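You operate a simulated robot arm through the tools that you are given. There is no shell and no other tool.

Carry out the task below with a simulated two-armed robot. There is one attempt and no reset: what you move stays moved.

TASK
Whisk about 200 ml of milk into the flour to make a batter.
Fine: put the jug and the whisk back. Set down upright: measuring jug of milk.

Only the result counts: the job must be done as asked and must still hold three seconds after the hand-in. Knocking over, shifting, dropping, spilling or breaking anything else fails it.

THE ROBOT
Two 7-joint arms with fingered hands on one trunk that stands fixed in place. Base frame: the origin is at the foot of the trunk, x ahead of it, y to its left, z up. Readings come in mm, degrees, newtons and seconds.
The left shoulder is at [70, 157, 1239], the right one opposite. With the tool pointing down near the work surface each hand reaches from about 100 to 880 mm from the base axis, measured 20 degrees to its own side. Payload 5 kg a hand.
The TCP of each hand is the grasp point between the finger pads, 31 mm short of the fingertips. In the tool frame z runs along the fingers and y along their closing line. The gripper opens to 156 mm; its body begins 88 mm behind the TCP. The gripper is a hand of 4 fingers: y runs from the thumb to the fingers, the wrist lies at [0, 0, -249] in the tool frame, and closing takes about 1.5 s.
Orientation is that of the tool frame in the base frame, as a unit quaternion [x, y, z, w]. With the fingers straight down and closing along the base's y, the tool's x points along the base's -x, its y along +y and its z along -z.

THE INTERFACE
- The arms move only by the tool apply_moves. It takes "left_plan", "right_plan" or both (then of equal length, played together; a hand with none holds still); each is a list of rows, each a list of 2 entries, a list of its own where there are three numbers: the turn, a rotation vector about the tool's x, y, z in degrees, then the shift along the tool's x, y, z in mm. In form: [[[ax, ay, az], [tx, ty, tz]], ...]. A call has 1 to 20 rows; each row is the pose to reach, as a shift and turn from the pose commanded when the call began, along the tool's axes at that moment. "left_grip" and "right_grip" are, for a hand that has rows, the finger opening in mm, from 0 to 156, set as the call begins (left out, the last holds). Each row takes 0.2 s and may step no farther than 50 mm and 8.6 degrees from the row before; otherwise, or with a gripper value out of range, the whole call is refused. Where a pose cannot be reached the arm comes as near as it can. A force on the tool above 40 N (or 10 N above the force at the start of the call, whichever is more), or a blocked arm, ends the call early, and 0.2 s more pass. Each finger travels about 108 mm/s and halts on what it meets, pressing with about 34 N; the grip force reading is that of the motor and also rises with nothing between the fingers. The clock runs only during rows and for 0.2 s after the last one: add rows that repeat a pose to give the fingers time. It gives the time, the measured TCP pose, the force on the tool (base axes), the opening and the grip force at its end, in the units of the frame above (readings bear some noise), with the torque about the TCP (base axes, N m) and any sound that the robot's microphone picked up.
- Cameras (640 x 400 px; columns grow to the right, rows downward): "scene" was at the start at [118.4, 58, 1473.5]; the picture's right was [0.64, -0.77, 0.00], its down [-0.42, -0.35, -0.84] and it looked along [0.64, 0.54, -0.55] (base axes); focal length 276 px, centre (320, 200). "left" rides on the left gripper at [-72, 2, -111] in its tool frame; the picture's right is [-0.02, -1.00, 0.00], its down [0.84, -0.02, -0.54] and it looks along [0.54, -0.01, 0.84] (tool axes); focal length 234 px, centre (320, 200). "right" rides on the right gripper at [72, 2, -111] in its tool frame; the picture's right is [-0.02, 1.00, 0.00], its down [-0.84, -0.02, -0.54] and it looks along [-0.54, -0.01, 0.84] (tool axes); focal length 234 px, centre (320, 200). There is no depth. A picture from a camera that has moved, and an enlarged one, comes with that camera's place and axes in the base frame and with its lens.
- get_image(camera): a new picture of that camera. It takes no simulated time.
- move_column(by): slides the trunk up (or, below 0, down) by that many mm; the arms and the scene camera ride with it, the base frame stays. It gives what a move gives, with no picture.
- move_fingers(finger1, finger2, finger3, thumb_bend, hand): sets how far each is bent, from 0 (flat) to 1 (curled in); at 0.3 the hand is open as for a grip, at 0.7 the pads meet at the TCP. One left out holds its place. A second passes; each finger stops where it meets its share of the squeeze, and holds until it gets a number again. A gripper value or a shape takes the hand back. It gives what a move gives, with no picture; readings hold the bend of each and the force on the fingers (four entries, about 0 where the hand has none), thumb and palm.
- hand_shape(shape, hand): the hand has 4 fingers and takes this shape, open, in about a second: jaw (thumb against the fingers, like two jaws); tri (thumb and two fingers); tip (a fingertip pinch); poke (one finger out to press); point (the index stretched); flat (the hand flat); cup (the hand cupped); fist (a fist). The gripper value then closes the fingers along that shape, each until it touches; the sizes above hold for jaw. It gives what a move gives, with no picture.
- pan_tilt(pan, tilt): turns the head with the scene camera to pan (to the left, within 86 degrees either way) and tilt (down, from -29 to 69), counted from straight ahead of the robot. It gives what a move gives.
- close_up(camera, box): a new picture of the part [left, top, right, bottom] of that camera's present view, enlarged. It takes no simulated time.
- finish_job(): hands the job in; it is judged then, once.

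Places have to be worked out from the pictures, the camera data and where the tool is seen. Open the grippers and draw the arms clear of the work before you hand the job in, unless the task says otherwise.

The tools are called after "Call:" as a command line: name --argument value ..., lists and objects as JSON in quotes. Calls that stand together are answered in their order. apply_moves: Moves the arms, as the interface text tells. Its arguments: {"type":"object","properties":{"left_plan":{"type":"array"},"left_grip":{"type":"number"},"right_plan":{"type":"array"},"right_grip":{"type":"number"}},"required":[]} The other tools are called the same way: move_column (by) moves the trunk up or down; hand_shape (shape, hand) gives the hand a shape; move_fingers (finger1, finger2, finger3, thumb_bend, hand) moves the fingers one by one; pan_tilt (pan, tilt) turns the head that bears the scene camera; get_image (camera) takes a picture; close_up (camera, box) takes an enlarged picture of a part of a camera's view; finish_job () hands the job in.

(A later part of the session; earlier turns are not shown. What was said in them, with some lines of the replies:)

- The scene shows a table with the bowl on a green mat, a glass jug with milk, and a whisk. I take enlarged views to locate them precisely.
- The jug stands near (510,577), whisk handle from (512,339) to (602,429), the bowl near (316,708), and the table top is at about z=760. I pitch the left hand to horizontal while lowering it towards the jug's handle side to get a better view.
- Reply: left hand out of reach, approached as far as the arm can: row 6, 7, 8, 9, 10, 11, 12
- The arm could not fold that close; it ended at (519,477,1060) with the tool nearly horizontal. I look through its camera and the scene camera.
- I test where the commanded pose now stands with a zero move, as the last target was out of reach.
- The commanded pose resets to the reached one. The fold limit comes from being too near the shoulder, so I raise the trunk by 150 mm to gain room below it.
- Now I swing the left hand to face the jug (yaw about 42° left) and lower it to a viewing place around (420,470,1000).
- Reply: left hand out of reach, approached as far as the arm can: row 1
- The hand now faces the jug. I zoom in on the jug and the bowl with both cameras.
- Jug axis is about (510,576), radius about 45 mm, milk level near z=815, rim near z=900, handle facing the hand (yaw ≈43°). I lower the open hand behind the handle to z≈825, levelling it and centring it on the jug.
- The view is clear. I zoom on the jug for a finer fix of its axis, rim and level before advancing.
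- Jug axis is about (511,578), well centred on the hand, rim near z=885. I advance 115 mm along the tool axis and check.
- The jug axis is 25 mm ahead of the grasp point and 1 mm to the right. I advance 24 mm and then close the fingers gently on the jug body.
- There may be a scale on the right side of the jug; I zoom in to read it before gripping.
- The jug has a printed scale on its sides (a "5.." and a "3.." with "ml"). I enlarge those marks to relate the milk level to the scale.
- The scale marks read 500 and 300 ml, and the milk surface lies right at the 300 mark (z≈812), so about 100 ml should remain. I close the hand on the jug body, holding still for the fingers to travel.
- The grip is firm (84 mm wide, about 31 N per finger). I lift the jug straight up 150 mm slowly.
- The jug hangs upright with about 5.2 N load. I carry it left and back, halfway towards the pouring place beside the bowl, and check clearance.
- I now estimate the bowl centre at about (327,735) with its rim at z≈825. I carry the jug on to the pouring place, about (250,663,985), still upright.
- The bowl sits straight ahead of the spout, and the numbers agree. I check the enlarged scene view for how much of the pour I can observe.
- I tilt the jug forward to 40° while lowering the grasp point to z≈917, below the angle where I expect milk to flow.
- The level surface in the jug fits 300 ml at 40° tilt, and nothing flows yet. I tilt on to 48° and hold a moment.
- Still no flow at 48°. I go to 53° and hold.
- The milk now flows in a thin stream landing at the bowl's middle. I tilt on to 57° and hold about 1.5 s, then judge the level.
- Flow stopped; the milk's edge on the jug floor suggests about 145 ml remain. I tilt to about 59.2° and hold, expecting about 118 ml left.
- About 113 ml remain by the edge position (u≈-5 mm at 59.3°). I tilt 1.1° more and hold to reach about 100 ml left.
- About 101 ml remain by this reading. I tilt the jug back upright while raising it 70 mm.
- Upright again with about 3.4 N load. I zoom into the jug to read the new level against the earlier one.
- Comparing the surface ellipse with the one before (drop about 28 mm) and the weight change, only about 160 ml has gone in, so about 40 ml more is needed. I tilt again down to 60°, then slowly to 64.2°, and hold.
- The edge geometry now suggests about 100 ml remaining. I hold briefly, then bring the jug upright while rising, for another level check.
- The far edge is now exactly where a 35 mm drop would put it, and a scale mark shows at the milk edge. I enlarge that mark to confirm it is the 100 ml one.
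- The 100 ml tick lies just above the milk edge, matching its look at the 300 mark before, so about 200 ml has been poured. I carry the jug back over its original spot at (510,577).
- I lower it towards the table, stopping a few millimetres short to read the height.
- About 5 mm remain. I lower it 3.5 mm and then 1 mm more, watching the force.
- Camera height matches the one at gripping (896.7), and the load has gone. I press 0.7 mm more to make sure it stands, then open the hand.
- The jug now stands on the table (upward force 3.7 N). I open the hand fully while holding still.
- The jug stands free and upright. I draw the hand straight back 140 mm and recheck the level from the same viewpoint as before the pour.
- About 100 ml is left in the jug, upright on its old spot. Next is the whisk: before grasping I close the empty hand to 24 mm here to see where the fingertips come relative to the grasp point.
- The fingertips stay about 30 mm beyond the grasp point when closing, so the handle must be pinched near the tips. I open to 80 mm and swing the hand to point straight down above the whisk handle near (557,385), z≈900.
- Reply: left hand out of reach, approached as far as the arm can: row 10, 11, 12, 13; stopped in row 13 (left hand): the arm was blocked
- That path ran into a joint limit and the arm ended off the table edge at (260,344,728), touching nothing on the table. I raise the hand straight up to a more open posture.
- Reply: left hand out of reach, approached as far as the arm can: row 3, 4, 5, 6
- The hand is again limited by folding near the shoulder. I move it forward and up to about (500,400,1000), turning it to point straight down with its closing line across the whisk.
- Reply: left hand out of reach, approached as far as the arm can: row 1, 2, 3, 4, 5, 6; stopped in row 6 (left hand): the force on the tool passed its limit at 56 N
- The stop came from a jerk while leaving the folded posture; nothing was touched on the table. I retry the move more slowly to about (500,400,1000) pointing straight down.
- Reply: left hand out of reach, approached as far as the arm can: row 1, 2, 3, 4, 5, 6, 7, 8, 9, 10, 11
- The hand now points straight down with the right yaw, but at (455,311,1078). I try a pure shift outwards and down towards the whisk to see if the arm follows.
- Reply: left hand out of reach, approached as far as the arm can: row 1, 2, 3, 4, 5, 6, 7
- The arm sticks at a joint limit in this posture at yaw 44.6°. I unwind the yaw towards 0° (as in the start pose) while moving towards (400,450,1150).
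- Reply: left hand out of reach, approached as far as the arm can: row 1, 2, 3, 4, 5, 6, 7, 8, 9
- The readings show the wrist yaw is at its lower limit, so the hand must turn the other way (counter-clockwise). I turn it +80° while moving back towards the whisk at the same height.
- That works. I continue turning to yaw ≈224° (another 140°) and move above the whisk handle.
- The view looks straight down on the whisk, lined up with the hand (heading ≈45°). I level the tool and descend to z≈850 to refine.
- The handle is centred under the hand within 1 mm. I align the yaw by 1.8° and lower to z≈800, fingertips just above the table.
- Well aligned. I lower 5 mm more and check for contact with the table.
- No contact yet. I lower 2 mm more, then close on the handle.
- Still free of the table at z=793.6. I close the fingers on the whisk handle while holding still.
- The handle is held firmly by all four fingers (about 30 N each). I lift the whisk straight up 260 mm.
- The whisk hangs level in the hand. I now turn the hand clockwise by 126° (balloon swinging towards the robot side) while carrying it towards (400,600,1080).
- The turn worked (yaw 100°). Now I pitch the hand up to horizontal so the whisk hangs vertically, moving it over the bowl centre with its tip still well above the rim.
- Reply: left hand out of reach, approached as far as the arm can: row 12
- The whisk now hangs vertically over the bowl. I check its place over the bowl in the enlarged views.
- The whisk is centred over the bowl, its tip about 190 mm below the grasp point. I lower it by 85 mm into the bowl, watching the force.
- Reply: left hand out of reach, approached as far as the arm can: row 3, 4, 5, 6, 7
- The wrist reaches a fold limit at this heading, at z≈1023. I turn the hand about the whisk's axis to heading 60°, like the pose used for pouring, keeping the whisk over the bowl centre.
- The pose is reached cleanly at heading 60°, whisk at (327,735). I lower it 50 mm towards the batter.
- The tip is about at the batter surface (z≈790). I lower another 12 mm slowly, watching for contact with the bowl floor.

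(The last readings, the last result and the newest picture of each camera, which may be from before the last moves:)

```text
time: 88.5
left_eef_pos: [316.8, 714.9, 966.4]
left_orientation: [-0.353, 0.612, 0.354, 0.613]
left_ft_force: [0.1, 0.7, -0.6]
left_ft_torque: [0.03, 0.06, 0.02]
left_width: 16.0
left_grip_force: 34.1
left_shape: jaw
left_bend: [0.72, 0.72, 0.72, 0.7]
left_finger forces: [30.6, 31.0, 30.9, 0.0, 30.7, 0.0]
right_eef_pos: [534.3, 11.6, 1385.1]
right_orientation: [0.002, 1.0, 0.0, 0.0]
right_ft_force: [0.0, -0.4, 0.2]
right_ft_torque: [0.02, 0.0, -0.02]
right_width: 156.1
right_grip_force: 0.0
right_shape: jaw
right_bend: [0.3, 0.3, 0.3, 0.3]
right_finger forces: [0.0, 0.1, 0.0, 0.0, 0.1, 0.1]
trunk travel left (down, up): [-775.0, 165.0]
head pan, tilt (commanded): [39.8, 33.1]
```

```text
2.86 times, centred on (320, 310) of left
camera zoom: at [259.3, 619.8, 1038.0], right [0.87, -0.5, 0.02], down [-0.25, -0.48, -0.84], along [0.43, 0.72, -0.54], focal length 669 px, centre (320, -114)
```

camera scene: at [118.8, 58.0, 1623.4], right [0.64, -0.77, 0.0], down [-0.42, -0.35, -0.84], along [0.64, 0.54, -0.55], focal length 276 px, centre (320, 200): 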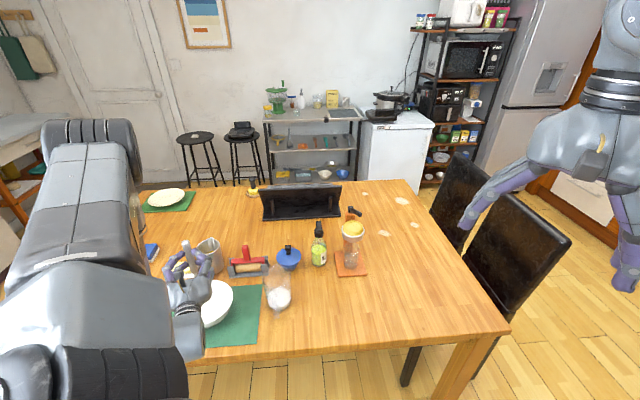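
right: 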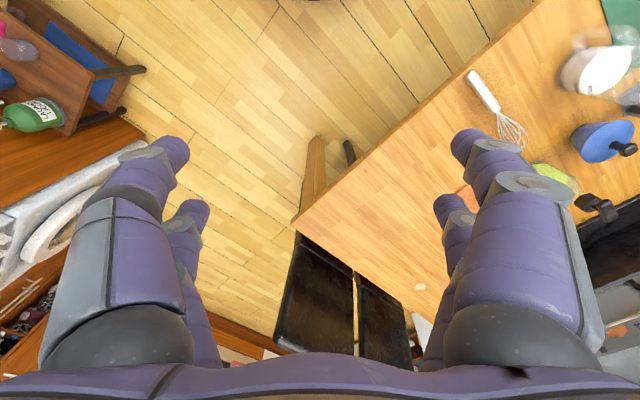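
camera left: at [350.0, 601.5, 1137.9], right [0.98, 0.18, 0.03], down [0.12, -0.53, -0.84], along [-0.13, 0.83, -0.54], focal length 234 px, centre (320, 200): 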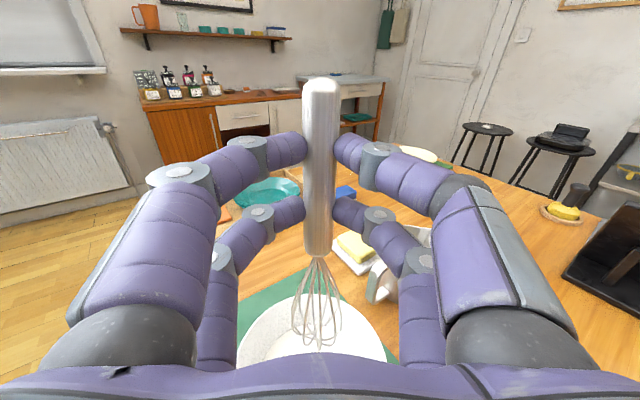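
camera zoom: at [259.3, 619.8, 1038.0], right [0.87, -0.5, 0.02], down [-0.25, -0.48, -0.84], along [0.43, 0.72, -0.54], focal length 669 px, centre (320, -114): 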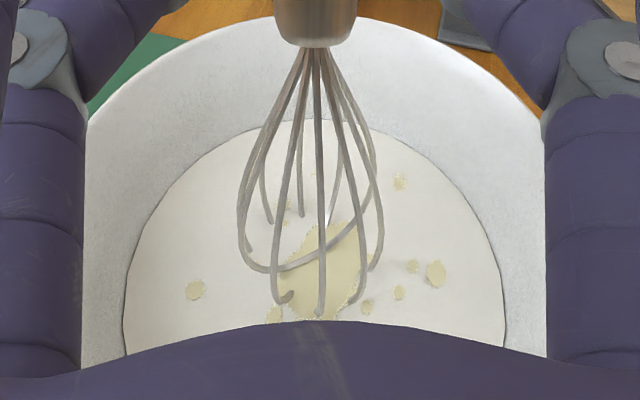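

The whisk is about 14 mm deep in the batter without touching the bowl. I start whisking in circles of 28 mm radius about the centre.

Call:
apply_moves --left_plan '[[[0, 0, 0], [0, 14, 0]], [[0, 0, 0], [0, 28, 0]], [[0, 0, 0], [0, 20, 20]], [[0, 0, 0], [0, 0, 28]], [[0, 0, 0], [0, -20, 20]], [[0, 0, 0], [0, -28, 0]], [[0, 0, 0], [0, -20, -20]], [[0, 0, 0], [0, 0, -28]], [[0, 0, 0], [0, 20, -20]], [[0, 0, 0], [0, 28, 0]], [[0, 0, 0], [0, 14, 24]], [[0, 0, 0], [0, -14, 24]], [[0, 0, 0], [0, -28, 0]], [[0, 0, 0], [0, -14, -24]], [[0, 0, 0], [0, 14, -24]], [[0, 0, 0], [0, 28, 0]], [[0, 0, 0], [0, 14, 24]], [[0, 0, 0], [0, -14, 24]], [[0, 0, 0], [0, -14, 0]], [[0, 0, 0], [0, 0, 0]]]'

Call:
close_up --camera "left" --box '[220, 240, 420, 380]'

Call:
close_up --camera "scene" --box '[140, 230, 280, 350]'

```text
time: 92.7
left_eef_pos: [317.3, 714.8, 967.9]
left_orientation: [-0.353, 0.612, 0.354, 0.614]
left_ft_force: [-0.9, 0.1, -0.8]
left_ft_torque: [-0.03, -0.01, 0.0]
left_width: 16.0
left_grip_force: 34.2
left_shape: jaw
left_bend: [0.72, 0.72, 0.72, 0.7]
left_finger forces: [30.5, 31.0, 30.9, 0.0, 30.8, 0.0]
right_eef_pos: [535.7, 12.4, 1384.5]
right_orientation: [0.001, 1.0, 0.0, 0.0]
right_ft_force: [-0.2, 0.7, 0.6]
right_ft_torque: [0.0, 0.02, -0.02]
right_width: 155.6
right_grip_force: 0.1
right_shape: jaw
right_bend: [0.3, 0.3, 0.3, 0.3]
right_finger forces: [0.0, 0.0, 0.0, 0.1, 0.1, 0.0]
trunk travel left (down, up): [-775.0, 165.0]
head pan, tilt (commanded): [39.8, 33.1]
```

```text
2.86 times, centred on (320, 310) of left
camera zoom: at [258.9, 619.5, 1038.3], right [0.87, -0.5, 0.02], down [-0.25, -0.48, -0.84], along [0.43, 0.72, -0.54], focal length 669 px, centre (320, -114)
```

zoom: 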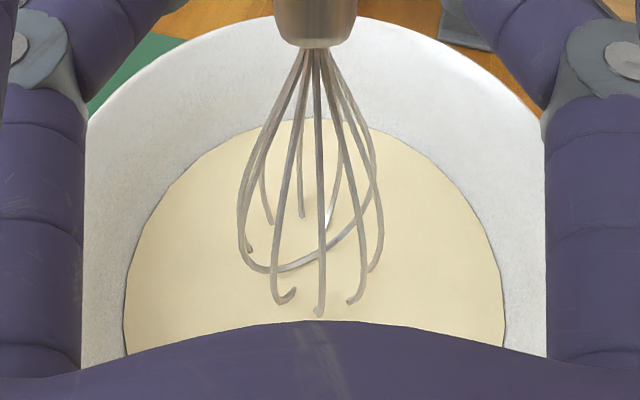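

```text
3.33 times, centred on (210, 290) of scene
camera zoom: at [118.2, 58.7, 1623.5], right [0.64, -0.77, 0.0], down [-0.42, -0.35, -0.84], along [0.64, 0.54, -0.55], focal length 920 px, centre (687, -100)
```

zoom: 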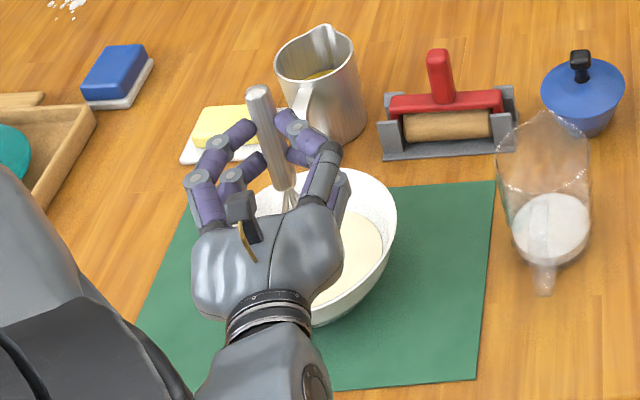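

The batter has turned a uniform cream colour. I whisk another few turns to be thorough.

Call:
apply_moves --left_plan '[[[0, 0, 0], [0, 14, 0]], [[0, 0, 0], [0, 28, 0]], [[0, 0, 0], [0, 14, -24]], [[0, 0, 0], [0, -14, -24]], [[0, 0, 0], [0, -28, 0]], [[0, 0, 0], [0, -14, 24]], [[0, 0, 0], [0, 14, 24]], [[0, 0, 0], [0, 28, 0]], [[0, 0, 0], [0, 14, -24]], [[0, 0, 0], [0, -14, -24]], [[0, 0, 0], [0, -28, 0]], [[0, 0, 0], [0, -14, 24]], [[0, 0, 0], [0, 14, 24]], [[0, 0, 0], [0, 28, 0]], [[0, 0, 0], [0, 14, -24]], [[0, 0, 0], [0, -14, -24]], [[0, 0, 0], [0, -28, 0]], [[0, 0, 0], [0, -14, 24]], [[0, 0, 0], [0, -7, 10]], [[0, 0, 0], [0, 0, 0]]]'

Call:
apply_moves --left_plan '[[[0, 0, 0], [0, 12, 0]], [[0, 0, 0], [0, 24, 0]], [[0, 0, 0], [0, 12, 21]], [[0, 0, 0], [0, -12, 21]], [[0, 0, 0], [0, -24, 0]], [[0, 0, 0], [0, -12, -21]], [[0, 0, 0], [0, 12, -21]], [[0, 0, 0], [0, 24, 0]], [[0, 0, 0], [0, 12, 21]], [[0, 0, 0], [0, -12, 21]], [[0, 0, 0], [0, -24, 0]], [[0, 0, 0], [0, -12, -21]], [[0, 0, 0], [0, 12, -21]], [[0, 0, 0], [0, 24, 0]], [[0, 0, 0], [0, 12, 21]], [[0, 0, 0], [0, -12, 21]], [[0, 0, 0], [0, -24, 0]], [[0, 0, 0], [0, -12, -21]], [[0, 0, 0], [0, -4, -8]], [[0, 0, 0], [0, 0, 0]]]'

Call:
close_up --camera "left" --box '[220, 240, 420, 380]'

```text
time: 96.9
left_eef_pos: [316.5, 715.7, 966.6]
left_orientation: [-0.353, 0.611, 0.355, 0.614]
left_ft_force: [-0.2, 0.2, -1.1]
left_ft_torque: [-0.01, -0.01, -0.02]
left_width: 16.2
left_grip_force: 33.9
left_shape: jaw
left_bend: [0.72, 0.72, 0.72, 0.7]
left_finger forces: [30.5, 31.0, 30.8, 0.0, 30.6, 0.0]
right_eef_pos: [536.1, 12.0, 1383.6]
right_orientation: [0.002, 1.0, -0.001, 0.0]
right_ft_force: [0.4, 0.2, 0.2]
right_ft_torque: [0.01, 0.01, -0.03]
right_width: 156.0
right_grip_force: 0.1
right_shape: jaw
right_bend: [0.3, 0.3, 0.3, 0.3]
right_finger forces: [0.0, 0.0, 0.1, 0.0, 0.0, 0.0]
trunk travel left (down, up): [-775.0, 165.0]
head pan, tilt (commanded): [39.8, 33.1]
```

```text
time: 101.1
left_eef_pos: [316.7, 716.0, 967.4]
left_orientation: [-0.354, 0.611, 0.355, 0.612]
left_ft_force: [-0.3, 1.3, -1.1]
left_ft_torque: [-0.05, 0.01, 0.02]
left_width: 15.8
left_grip_force: 33.9
left_shape: jaw
left_bend: [0.72, 0.72, 0.72, 0.7]
left_finger forces: [30.6, 30.9, 30.9, 0.0, 30.7, 0.0]
right_eef_pos: [535.6, 12.4, 1384.5]
right_orientation: [0.002, 1.0, 0.0, 0.0]
right_ft_force: [-0.8, 0.9, 0.7]
right_ft_torque: [-0.01, -0.01, 0.02]
right_width: 156.0
right_grip_force: 0.2
right_shape: jaw
right_bend: [0.3, 0.3, 0.3, 0.3]
right_finger forces: [0.0, 0.0, 0.0, 0.1, 0.1, 0.0]
trunk travel left (down, up): [-775.0, 165.0]
head pan, tilt (commanded): [39.8, 33.1]
```

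```text
2.86 times, centred on (320, 310) of left
camera zoom: at [259.4, 619.5, 1038.5], right [0.87, -0.5, 0.02], down [-0.25, -0.48, -0.84], along [0.43, 0.72, -0.54], focal length 669 px, centre (320, -114)
```

zoom: 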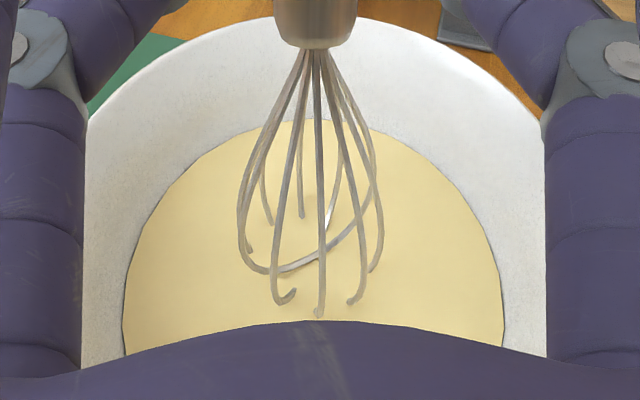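

The colour deepened further, so mixing still progresses. I whisk two more rounds and compare.

Call:
apply_moves --left_plan '[[[0, 0, 0], [0, 15, 0]], [[0, 0, 0], [0, 30, 0]], [[0, 0, 0], [0, 15, -26]], [[0, 0, 0], [0, -15, -26]], [[0, 0, 0], [0, -30, 0]], [[0, 0, 0], [0, -15, 26]], [[0, 0, 0], [0, 15, 26]], [[0, 0, 0], [0, 30, 0]], [[0, 0, 0], [0, 15, -26]], [[0, 0, 0], [0, -15, -26]], [[0, 0, 0], [0, -30, 0]], [[0, 0, 0], [0, -15, 26]], [[0, 0, 0], [0, 15, 26]], [[0, 0, 0], [0, 30, 0]], [[0, 0, 0], [0, 15, -26]], [[0, 0, 0], [0, -15, -26]], [[0, 0, 0], [0, -30, 0]], [[0, 0, 0], [0, -15, 26]], [[0, 0, 0], [0, -7, 10]], [[0, 0, 0], [0, 0, 0]]]'

Call:
apply_moves --left_plan '[[[0, 0, 0], [0, 10, 0]], [[0, 0, 0], [0, 20, 0]], [[0, 0, 0], [0, 10, 17]], [[0, 0, 0], [0, -10, 17]], [[0, 0, 0], [0, -20, 0]], [[0, 0, 0], [0, -10, -17]], [[0, 0, 0], [0, 10, -17]], [[0, 0, 0], [0, 20, 0]], [[0, 0, 0], [0, 14, 24]], [[0, 0, 0], [0, -14, 24]], [[0, 0, 0], [0, -28, 0]], [[0, 0, 0], [0, -14, -24]], [[0, 0, 0], [0, 14, -24]], [[0, 0, 0], [0, 28, 0]], [[0, 0, 0], [0, 14, 24]], [[0, 0, 0], [0, -14, 24]], [[0, 0, 0], [0, -28, 0]], [[0, 0, 0], [0, -14, -24]], [[0, 0, 0], [0, -4, -8]], [[0, 0, 0], [0, 0, 0]]]'

Call:
close_up --camera "left" --box '[220, 240, 420, 380]'

Call:
close_up --camera "scene" --box '[140, 230, 280, 350]'

```text
time: 105.3
left_eef_pos: [314.1, 714.5, 966.0]
left_orientation: [-0.353, 0.611, 0.355, 0.613]
left_ft_force: [1.0, 0.3, 0.0]
left_ft_torque: [-0.01, 0.03, -0.01]
left_width: 16.1
left_grip_force: 33.6
left_shape: jaw
left_bend: [0.72, 0.72, 0.72, 0.7]
left_finger forces: [30.6, 30.8, 30.7, 0.0, 30.7, 0.0]
right_eef_pos: [535.6, 11.9, 1385.7]
right_orientation: [0.002, 1.0, 0.0, 0.0]
right_ft_force: [0.2, -0.6, -1.0]
right_ft_torque: [0.02, -0.01, -0.01]
right_width: 156.1
right_grip_force: 0.2
right_shape: jaw
right_bend: [0.3, 0.3, 0.3, 0.3]
right_finger forces: [0.1, 0.0, 0.0, 0.0, 0.0, 0.0]
trunk travel left (down, up): [-775.0, 165.0]
head pan, tilt (commanded): [39.8, 33.1]
```

```text
time: 109.5
left_eef_pos: [315.4, 715.0, 966.9]
left_orientation: [-0.354, 0.611, 0.355, 0.612]
left_ft_force: [0.5, -0.5, -0.6]
left_ft_torque: [0.0, -0.02, -0.02]
left_width: 16.2
left_grip_force: 34.2
left_shape: jaw
left_bend: [0.72, 0.72, 0.72, 0.7]
left_finger forces: [30.6, 30.7, 30.6, 0.1, 30.6, 0.1]
right_eef_pos: [534.9, 12.3, 1383.4]
right_orientation: [0.001, 1.0, 0.001, 0.0]
right_ft_force: [0.2, 0.3, 0.4]
right_ft_torque: [-0.03, 0.01, 0.04]
right_width: 156.1
right_grip_force: 0.1
right_shape: jaw
right_bend: [0.3, 0.3, 0.3, 0.3]
right_finger forces: [0.0, 0.0, 0.0, 0.0, 0.0, 0.0]
trunk travel left (down, up): [-775.0, 165.0]
head pan, tilt (commanded): [39.8, 33.1]
```

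```text
2.86 times, centred on (320, 310) of left
camera zoom: at [259.4, 619.5, 1038.5], right [0.87, -0.5, 0.02], down [-0.25, -0.48, -0.84], along [0.43, 0.72, -0.54], focal length 669 px, centre (320, -114)
```

zoom: 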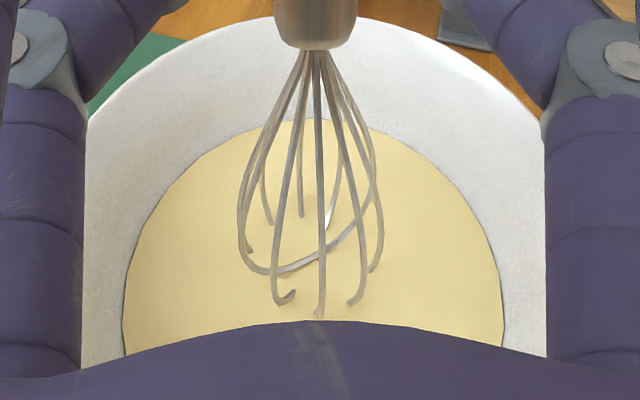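

```text
3.33 times, centred on (210, 290) of scene
camera zoom: at [118.7, 58.4, 1623.4], right [0.64, -0.77, 0.0], down [-0.42, -0.35, -0.84], along [0.64, 0.54, -0.55], focal length 920 px, centre (687, -100)
```

zoom: 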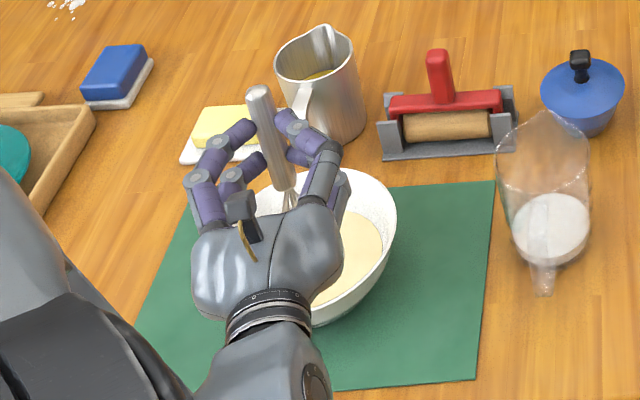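

The colour no longer changes and the jug and bowl stand as before; the batter is done. I raise the whisk slowly above the bowl and let it drip for a moment.

Call:
apply_moves --left_plan '[[[0, 0, 0], [-6, 0, 0]], [[0, 0, 0], [-14, 0, 0]], [[0, 0, 0], [-22, 0, 0]], [[0, 0, 0], [-32, 0, 0]], [[0, 0, 0], [-42, 0, 0]], [[0, 0, 0], [-42, 0, 0]], [[0, 0, 0], [-42, 0, 0]], [[0, 0, 0], [-42, 0, 0]], [[0, 0, 0], [-42, 0, 0]], [[0, 0, 0], [-42, 0, 0]], [[0, 0, 0], [-52, 0, 0]], [[0, 0, 0], [-65, 0, 0]], [[0, 0, 0], [-80, 0, 0]], [[0, 0, 0], [-92, 0, 0]], [[0, 0, 0], [-98, 0, 0]], [[0, 0, 0], [-98, 0, 0]], [[0, 0, 0], [-98, 0, 0]], [[0, 0, 0], [-98, 0, 0]], [[0, 0, 0], [-98, 0, 0]]]'

Call:
get_image --camera "left"

```text
time: 113.5
left_eef_pos: [314.5, 715.2, 1064.7]
left_orientation: [-0.353, 0.611, 0.355, 0.613]
left_ft_force: [0.5, -0.8, -1.3]
left_ft_torque: [-0.01, -0.01, 0.01]
left_width: 16.2
left_grip_force: 33.8
left_shape: jaw
left_bend: [0.72, 0.72, 0.72, 0.7]
left_finger forces: [30.5, 30.7, 30.6, 0.0, 30.6, 0.0]
right_eef_pos: [536.2, 12.0, 1384.8]
right_orientation: [0.003, 1.0, 0.0, 0.0]
right_ft_force: [0.5, -0.2, -0.6]
right_ft_torque: [-0.02, 0.02, 0.04]
right_width: 155.9
right_grip_force: 0.0
right_shape: jaw
right_bend: [0.3, 0.3, 0.3, 0.3]
right_finger forces: [0.1, 0.0, 0.1, 0.0, 0.1, 0.1]
trunk travel left (down, up): [-775.0, 165.0]
head pan, tilt (commanded): [39.8, 33.1]
```

```text
taken
camera left: at [258.9, 619.7, 1136.1], right [0.87, -0.5, 0.02], down [-0.25, -0.48, -0.84], along [0.43, 0.72, -0.54], focal length 234 px, centre (320, 200)
```

left: 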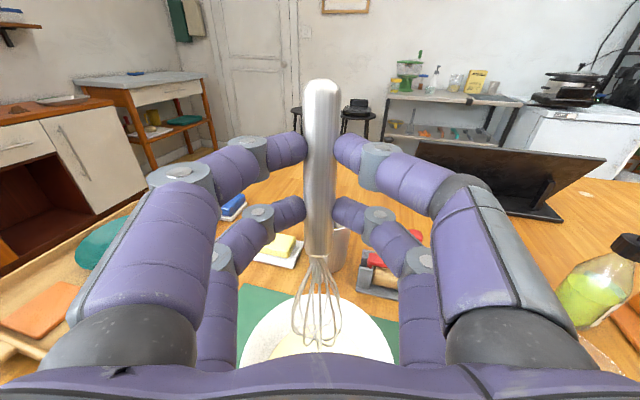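

The whisk is clean above the bowl. I retrace the path: first turn the hand back about the whisk's axis to heading 100°.

Call:
apply_moves --left_plan '[[[-6.5, 0, 0], [-2, -3, 0.5]], [[-13, 0, 0], [-4, -5, 1.5]], [[-20, 0, 0], [-6, -8, 3]], [[-27, 0, 0], [-8, -10, 4]], [[-34, 0, 0], [-9, -13, 5.5]], [[-40, 0, 0], [-10, -15.3, 6.5]], [[-40, 0, 0], [-10, -15.3, 6.5]]]'

Call:
get_image --camera "scene"

```text
time: 115.1
left_eef_pos: [333.2, 712.0, 1075.0]
left_orientation: [-0.542, 0.452, 0.544, 0.454]
left_ft_force: [-0.7, 0.4, -2.0]
left_ft_torque: [-0.01, 0.0, -0.05]
left_width: 16.3
left_grip_force: 33.8
left_shape: jaw
left_bend: [0.72, 0.72, 0.72, 0.7]
left_finger forces: [30.5, 31.1, 30.9, 0.0, 30.7, 0.0]
right_eef_pos: [537.5, 9.5, 1383.0]
right_orientation: [0.003, 1.0, 0.0, -0.002]
right_ft_force: [0.3, 0.4, -0.5]
right_ft_torque: [0.0, 0.06, 0.01]
right_width: 155.7
right_grip_force: 0.2
right_shape: jaw
right_bend: [0.3, 0.3, 0.3, 0.3]
right_finger forces: [0.0, 0.0, 0.0, 0.1, 0.1, 0.0]
trunk travel left (down, up): [-775.0, 165.0]
head pan, tilt (commanded): [39.8, 33.1]
```

```text
taken
camera scene: at [120.3, 56.2, 1623.0], right [0.64, -0.77, 0.0], down [-0.42, -0.35, -0.84], along [0.64, 0.54, -0.55], focal length 276 px, centre (320, 200)
```

scene: 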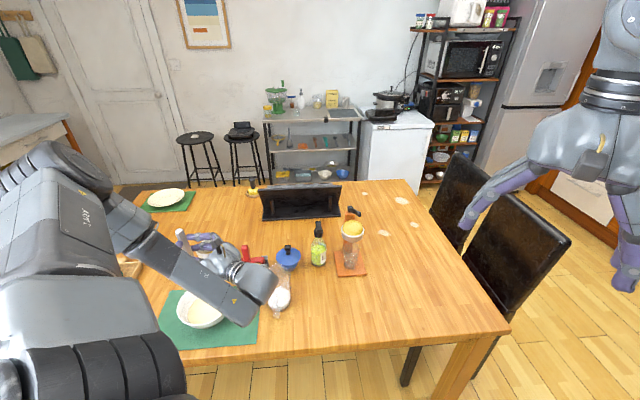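

Same pose as on the way in. I pitch the hand back down to vertical while drawing the whisk clear to (400,600,1083).

Call:
apply_moves --left_plan '[[[0, 7.5, 0], [-2, -4, -10]], [[0, 15, 0], [-4, -8, -20]], [[0, 22.5, 0], [-6, -12, -31]], [[0, 30, 0], [-8, -15, -41]], [[0, 37.5, 0], [-8, -19, -51]], [[0, 45, 0], [-8, -23, -61]], [[0, 52.5, 0], [-8, -27, -72]], [[0, 60, 0], [-8, -31, -82]], [[0, 67.5, 0], [-8, -35, -92]], [[0, 75, 0], [-8, -39, -102]], [[0, 82.5, 0], [-8, -42, -113]], [[0, 90, 0], [-8, -46, -123]], [[0, 90, 0], [-8, -46, -123]]]'

Call:
get_image --camera "left"

```text
time: 117.9
left_eef_pos: [398.4, 600.0, 1082.4]
left_orientation: [0.766, -0.643, 0.0, -0.001]
left_ft_force: [-0.3, 0.0, 0.0]
left_ft_torque: [0.04, -0.01, -0.01]
left_width: 16.1
left_grip_force: 33.8
left_shape: jaw
left_bend: [0.72, 0.72, 0.72, 0.7]
left_finger forces: [30.6, 30.4, 30.4, 0.1, 30.6, 0.0]
right_eef_pos: [536.3, 10.5, 1385.3]
right_orientation: [0.001, 1.0, 0.0, 0.0]
right_ft_force: [0.5, 0.0, -0.3]
right_ft_torque: [-0.02, 0.01, -0.02]
right_width: 156.2
right_grip_force: 0.1
right_shape: jaw
right_bend: [0.3, 0.3, 0.3, 0.3]
right_finger forces: [0.0, 0.1, 0.0, 0.0, 0.1, 0.1]
trunk travel left (down, up): [-775.0, 165.0]
head pan, tilt (commanded): [39.8, 33.1]
```

```text
taken
camera left: at [384.7, 669.8, 1193.5], right [0.98, 0.2, 0.0], down [0.17, -0.82, 0.54], along [0.11, -0.53, -0.84], focal length 234 px, centre (320, 200)
```

left: 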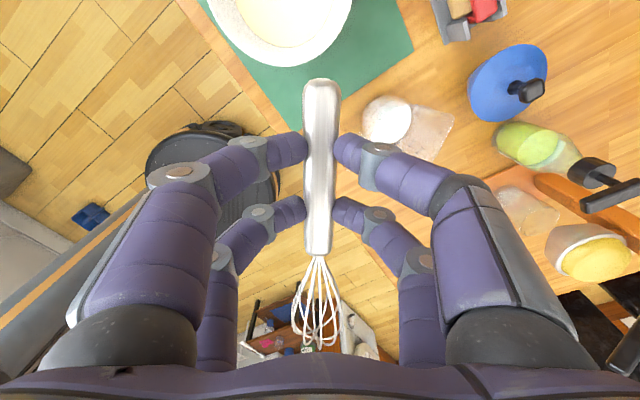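

Now I turn the hand back counter-clockwise by 126° while returning above the whisk's resting place at (556,382).

Call:
apply_moves --left_plan '[[[0, 0, -7.9], [7, -3, 0]], [[0, 0, -15.8], [22, -11, 2]], [[0, 0, -23.7], [38, -18, 4]], [[0, 0, -31.6], [53, -26, 6]], [[0, 0, -39.5], [69, -33, 8]], [[0, 0, -47.4], [84, -41, 10]], [[0, 0, -55.3], [100, -48, 12]], [[0, 0, -63.2], [116, -56, 14]], [[0, 0, -71.1], [132, -63, 16]], [[0, 0, -79], [147, -71, 18]], [[0, 0, -86.9], [163, -78, 20]], [[0, 0, -94.8], [178, -86, 22]], [[0, 0, -102.7], [194, -94, 24]], [[0, 0, -110.6], [210, -101, 26]], [[0, 0, -118.5], [226, -109, 28]], [[0, 0, -126], [239, -115, 29.5]], [[0, 0, -126], [242.4, -116.8, 29.5]], [[0, 0, -126], [242.4, -116.8, 29.5]]]'

Call:
get_image --camera "left"

Call:
get_image --camera "scene"

```text
time: 121.7
left_eef_pos: [556.9, 381.6, 1052.5]
left_orientation: [0.92, 0.391, 0.0, -0.001]
left_ft_force: [1.0, 0.4, -0.3]
left_ft_torque: [0.03, 0.03, 0.03]
left_width: 15.9
left_grip_force: 33.9
left_shape: jaw
left_bend: [0.72, 0.72, 0.72, 0.7]
left_finger forces: [30.6, 30.5, 30.2, 0.0, 30.6, 0.0]
right_eef_pos: [535.0, 11.2, 1384.2]
right_orientation: [0.002, 1.0, 0.0, 0.0]
right_ft_force: [-0.4, 0.5, 1.0]
right_ft_torque: [0.03, 0.0, -0.01]
right_width: 155.7
right_grip_force: 0.1
right_shape: jaw
right_bend: [0.3, 0.3, 0.3, 0.3]
right_finger forces: [0.0, 0.0, 0.0, 0.0, 0.0, 0.1]
trunk travel left (down, up): [-775.0, 165.0]
head pan, tilt (commanded): [39.8, 33.1]
```

```text
taken
camera left: at [507.7, 328.2, 1163.0], right [-0.74, 0.68, 0.0], down [0.57, 0.62, 0.55], along [0.37, 0.4, -0.84], focal length 234 px, centre (320, 200)
```

left: 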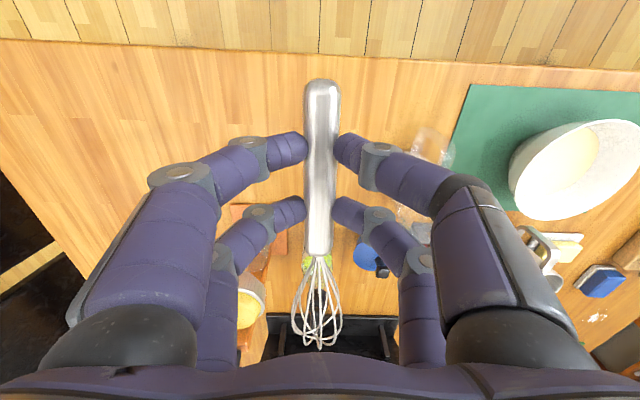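

```text
taken
camera scene: at [118.5, 58.2, 1623.5], right [0.64, -0.77, 0.0], down [-0.42, -0.35, -0.84], along [0.64, 0.54, -0.55], focal length 276 px, centre (320, 200)
```

scene: 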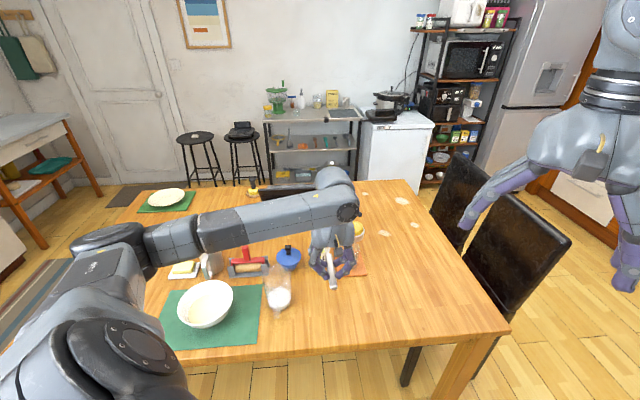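

The whisk is exactly over its spot, in the same pose in the hand. I lower it to about 8 mm above the table.

Call:
apply_moves --left_plan '[[[0, 0, 0], [0, 0, 15]], [[0, 0, 0], [0, 0, 45]], [[0, 0, 0], [0, 0, 80]], [[0, 0, 0], [0, 0, 115]], [[0, 0, 0], [0, 0, 150]], [[0, 0, 0], [0, 0, 185]], [[0, 0, 0], [0, 0, 215]], [[0, 0, 0], [0, 0, 238]], [[0, 0, 0], [0, 0, 250]], [[0, 0, 0], [0, 0, 250]], [[0, 0, 0], [0, 0, 250]]]'

```text
time: 124.1
left_eef_pos: [556.0, 383.4, 802.5]
left_orientation: [0.92, 0.391, 0.0, -0.001]
left_ft_force: [-0.6, -0.1, -0.4]
left_ft_torque: [-0.02, 0.02, 0.02]
left_width: 15.8
left_grip_force: 33.8
left_shape: jaw
left_bend: [0.72, 0.72, 0.72, 0.7]
left_finger forces: [30.5, 30.5, 30.4, 0.0, 30.7, 0.0]
right_eef_pos: [536.3, 11.1, 1384.1]
right_orientation: [0.002, 1.0, 0.001, 0.0]
right_ft_force: [-0.2, 0.7, 0.3]
right_ft_torque: [-0.01, -0.02, -0.02]
right_width: 155.8
right_grip_force: 0.0
right_shape: jaw
right_bend: [0.3, 0.3, 0.3, 0.3]
right_finger forces: [0.1, 0.0, 0.0, 0.0, 0.0, 0.0]
trunk travel left (down, up): [-775.0, 165.0]
head pan, tilt (commanded): [39.8, 33.1]
```

I lower the last 9 mm gently and check for contact force.

Call:
apply_moves --left_plan '[[[0, 0, 0], [0, 0, 3]], [[0, 0, 0], [0, 0, 6]], [[0, 0, 0], [0, 0, 8]], [[0, 0, 0], [0, 0, 9]], [[0, 0, 0], [0, 0, 9]]]'

Call:
get_image --camera "left"

```text
time: 125.3
left_eef_pos: [558.1, 383.2, 793.5]
left_orientation: [0.92, 0.391, 0.002, -0.001]
left_ft_force: [0.1, -0.1, 0.2]
left_ft_torque: [0.03, -0.05, 0.0]
left_width: 16.1
left_grip_force: 33.6
left_shape: jaw
left_bend: [0.72, 0.72, 0.72, 0.7]
left_finger forces: [30.4, 30.5, 30.7, 0.1, 30.5, 0.0]
right_eef_pos: [534.6, 11.6, 1384.8]
right_orientation: [0.002, 1.0, 0.0, 0.0]
right_ft_force: [-0.4, -1.0, 0.7]
right_ft_torque: [-0.01, -0.01, -0.02]
right_width: 155.9
right_grip_force: 0.1
right_shape: jaw
right_bend: [0.3, 0.3, 0.3, 0.3]
right_finger forces: [0.1, 0.0, 0.0, 0.0, 0.0, 0.0]
trunk travel left (down, up): [-775.0, 165.0]
head pan, tilt (commanded): [39.8, 33.1]
```

```text
taken
camera left: at [508.3, 328.9, 904.4], right [-0.74, 0.68, 0.0], down [0.57, 0.62, 0.55], along [0.37, 0.4, -0.84], focal length 234 px, centre (320, 200)
```

left: 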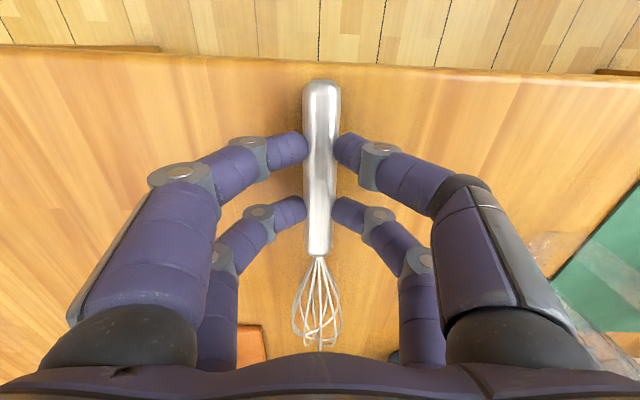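

Height matches the original grasp (camera z 904.4). I open the hand to 80 mm to release the whisk.

Call:
apply_moves --left_plan '[[[0, 0, 0], [0, 0, 0]], [[0, 0, 0], [0, 0, 0]], [[0, 0, 0], [0, 0, 0]], [[0, 0, 0], [0, 0, 0]], [[0, 0, 0], [0, 0, 0]]]' --left_grip 80

Call:
get_image --camera "left"

```text
time: 126.5
left_eef_pos: [557.8, 382.4, 793.9]
left_orientation: [0.92, 0.392, 0.0, -0.001]
left_ft_force: [0.5, 0.8, -0.1]
left_ft_torque: [-0.01, -0.02, -0.01]
left_width: 79.6
left_grip_force: 0.0
left_shape: jaw
left_bend: [0.73, 0.73, 0.73, 0.7]
left_finger forces: [0.0, 0.1, 0.0, 0.1, 0.0, 0.1]
right_eef_pos: [535.4, 12.0, 1383.8]
right_orientation: [0.001, 1.0, 0.0, 0.001]
right_ft_force: [0.4, -0.8, 0.5]
right_ft_torque: [0.0, -0.01, -0.03]
right_width: 156.1
right_grip_force: 0.1
right_shape: jaw
right_bend: [0.3, 0.3, 0.3, 0.3]
right_finger forces: [0.0, 0.0, 0.0, 0.0, 0.0, 0.0]
trunk travel left (down, up): [-775.0, 165.0]
head pan, tilt (commanded): [39.8, 33.1]
```

```text
taken
camera left: at [508.2, 328.7, 904.3], right [-0.74, 0.68, 0.0], down [0.57, 0.62, 0.55], along [0.37, 0.4, -0.84], focal length 234 px, centre (320, 200)
```

left: 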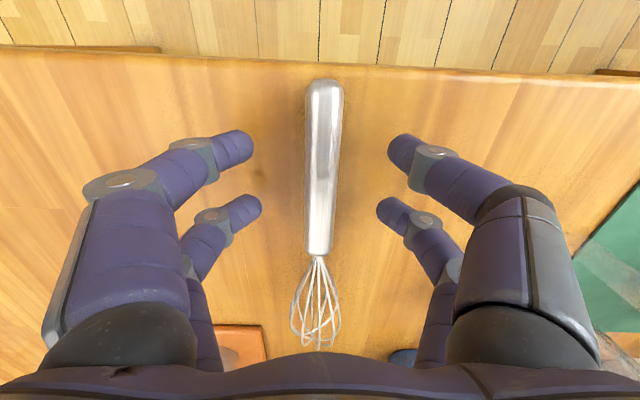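

The whisk lies at rest where it was. I raise the open hand straight up 250 mm, clear of everything.

Call:
apply_moves --left_plan '[[[0, 0, 0], [0, 0, -10]], [[0, 0, 0], [0, 0, -35]], [[0, 0, 0], [0, 0, -70]], [[0, 0, 0], [0, 0, -110]], [[0, 0, 0], [0, 0, -150]], [[0, 0, 0], [0, 0, -190]], [[0, 0, 0], [0, 0, -225]], [[0, 0, 0], [0, 0, -250]], [[0, 0, 0], [0, 0, -250]]]'

Call:
get_image --camera "left"

Call:
get_image --camera "scene"

```text
time: 128.5
left_eef_pos: [555.2, 381.3, 1044.3]
left_orientation: [0.92, 0.391, 0.001, -0.001]
left_ft_force: [0.0, -0.1, -0.2]
left_ft_torque: [0.0, -0.02, -0.02]
left_width: 79.5
left_grip_force: 0.1
left_shape: jaw
left_bend: [0.73, 0.73, 0.73, 0.7]
left_finger forces: [0.1, 0.0, 0.0, 0.0, 0.1, 0.0]
right_eef_pos: [535.3, 12.3, 1384.9]
right_orientation: [0.002, 1.0, 0.0, -0.001]
right_ft_force: [-0.7, -0.2, 0.1]
right_ft_torque: [0.01, 0.0, -0.02]
right_width: 156.1
right_grip_force: 0.0
right_shape: jaw
right_bend: [0.3, 0.3, 0.3, 0.3]
right_finger forces: [0.1, 0.0, 0.0, 0.1, 0.0, 0.1]
trunk travel left (down, up): [-775.0, 165.0]
head pan, tilt (commanded): [39.8, 33.1]
```

```text
taken
camera left: at [507.7, 328.3, 1154.7], right [-0.74, 0.68, 0.0], down [0.57, 0.62, 0.55], along [0.37, 0.4, -0.84], focal length 234 px, centre (320, 200)
```

left: 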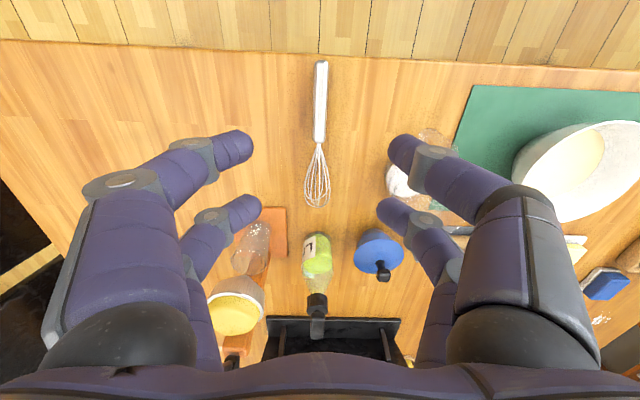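

```text
taken
camera scene: at [118.6, 58.2, 1623.4], right [0.64, -0.77, 0.0], down [-0.42, -0.35, -0.84], along [0.64, 0.54, -0.55], focal length 276 px, centre (320, 200)
```

scene: 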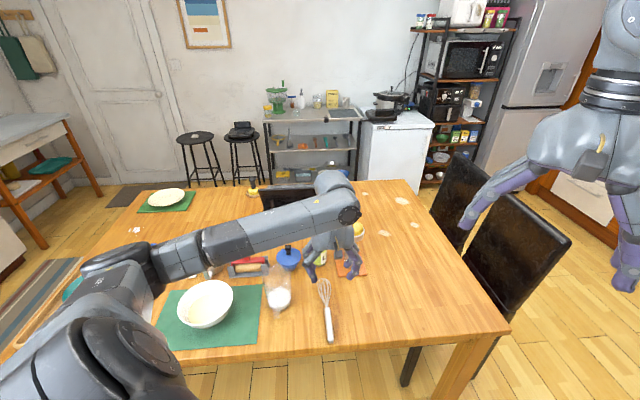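

Everything looks in place. I raise the hand another 200 mm, open it fully, and take a close look for spills.

Call:
apply_moves --left_plan '[[[0, 0, 0], [-5, 0, -20]], [[0, 0, 0], [-15, 0, -50]], [[0, 0, 0], [-25, 0, -85]], [[0, 0, 0], [-35, 0, -120]], [[0, 0, 0], [-45, 0, -155]], [[0, 0, 0], [-55, 0, -185]], [[0, 0, 0], [-60, 0, -200]], [[0, 0, 0], [-60, 0, -200]]]' --left_grip 156

Call:
close_up --camera "scene" --box '[120, 230, 380, 360]'

Call:
get_image --camera "scene"

```text
time: 130.3
left_eef_pos: [516.0, 338.2, 1243.7]
left_orientation: [0.92, 0.391, 0.0, -0.001]
left_ft_force: [0.8, -0.2, 0.4]
left_ft_torque: [0.01, -0.01, -0.03]
left_width: 156.0
left_grip_force: 0.3
left_shape: jaw
left_bend: [0.3, 0.3, 0.3, 0.3]
left_finger forces: [0.0, 0.0, 0.0, 0.1, 0.1, 0.0]
right_eef_pos: [535.9, 12.4, 1384.0]
right_orientation: [0.002, 1.0, -0.001, 0.0]
right_ft_force: [-0.4, 0.7, 0.4]
right_ft_torque: [0.0, 0.01, 0.01]
right_width: 155.9
right_grip_force: 0.1
right_shape: jaw
right_bend: [0.3, 0.3, 0.3, 0.3]
right_finger forces: [0.0, 0.0, 0.0, 0.0, 0.0, 0.1]
trunk travel left (down, up): [-775.0, 165.0]
head pan, tilt (commanded): [39.8, 33.1]
```

```text
2.46 times, centred on (250, 295) of scene
camera zoom: at [118.9, 58.2, 1623.4], right [0.64, -0.77, 0.0], down [-0.42, -0.35, -0.84], along [0.64, 0.54, -0.55], focal length 679 px, centre (492, -34)
```

zoom: 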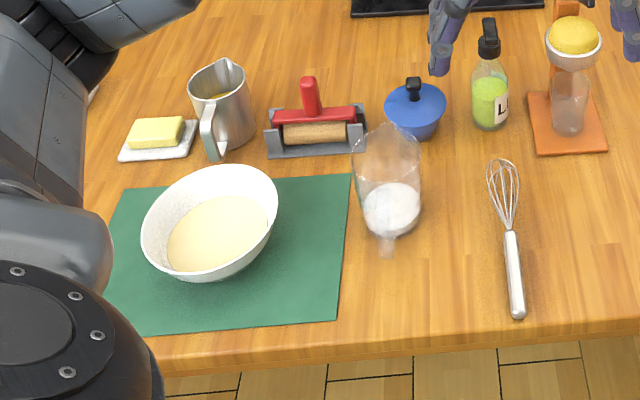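

```text
taken
camera scene: at [118.9, 58.2, 1623.4], right [0.64, -0.77, 0.0], down [-0.42, -0.35, -0.84], along [0.64, 0.54, -0.55], focal length 276 px, centre (320, 200)
```

scene: 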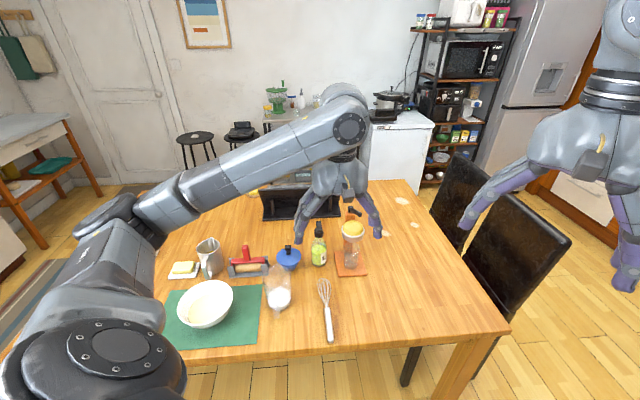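

The table is clean: the batter is in the bowl, the jug stands upright on its spot with about 100 ml left, the whisk lies back in its place, and both hands are open and clear. I hand the job in.

Call:
finish_job

```text
The job is handed in.
```

I poured about 200 ml of milk into the flour and whisked it into a batter. The jug and whisk are back in their places, and the job has been handed in, but I haven't seen a verdict.

- **Milk:** The jug started at its 300 ml mark and now sits at about 100 ml. The level and weight readings agree only to within roughly 10–30 ml, so the poured amount is approximate.
- **Batter:** I whisked until the batter was an even cream colour and more whisking no longer changed it.
- **Jug and whisk:** The jug stands upright, and both it and the whisk are within a few millimetres of where they started.
- **Rest of the table:** I saw no spills, and nothing else had visibly moved. Both hands are open. The left one is well above the table, and the right arm was never used.

On the way to the whisk, the left arm ran into joint limits. One move stopped early on a force spike of 56 N, but the hand was in mid-air and touched nothing on the table.
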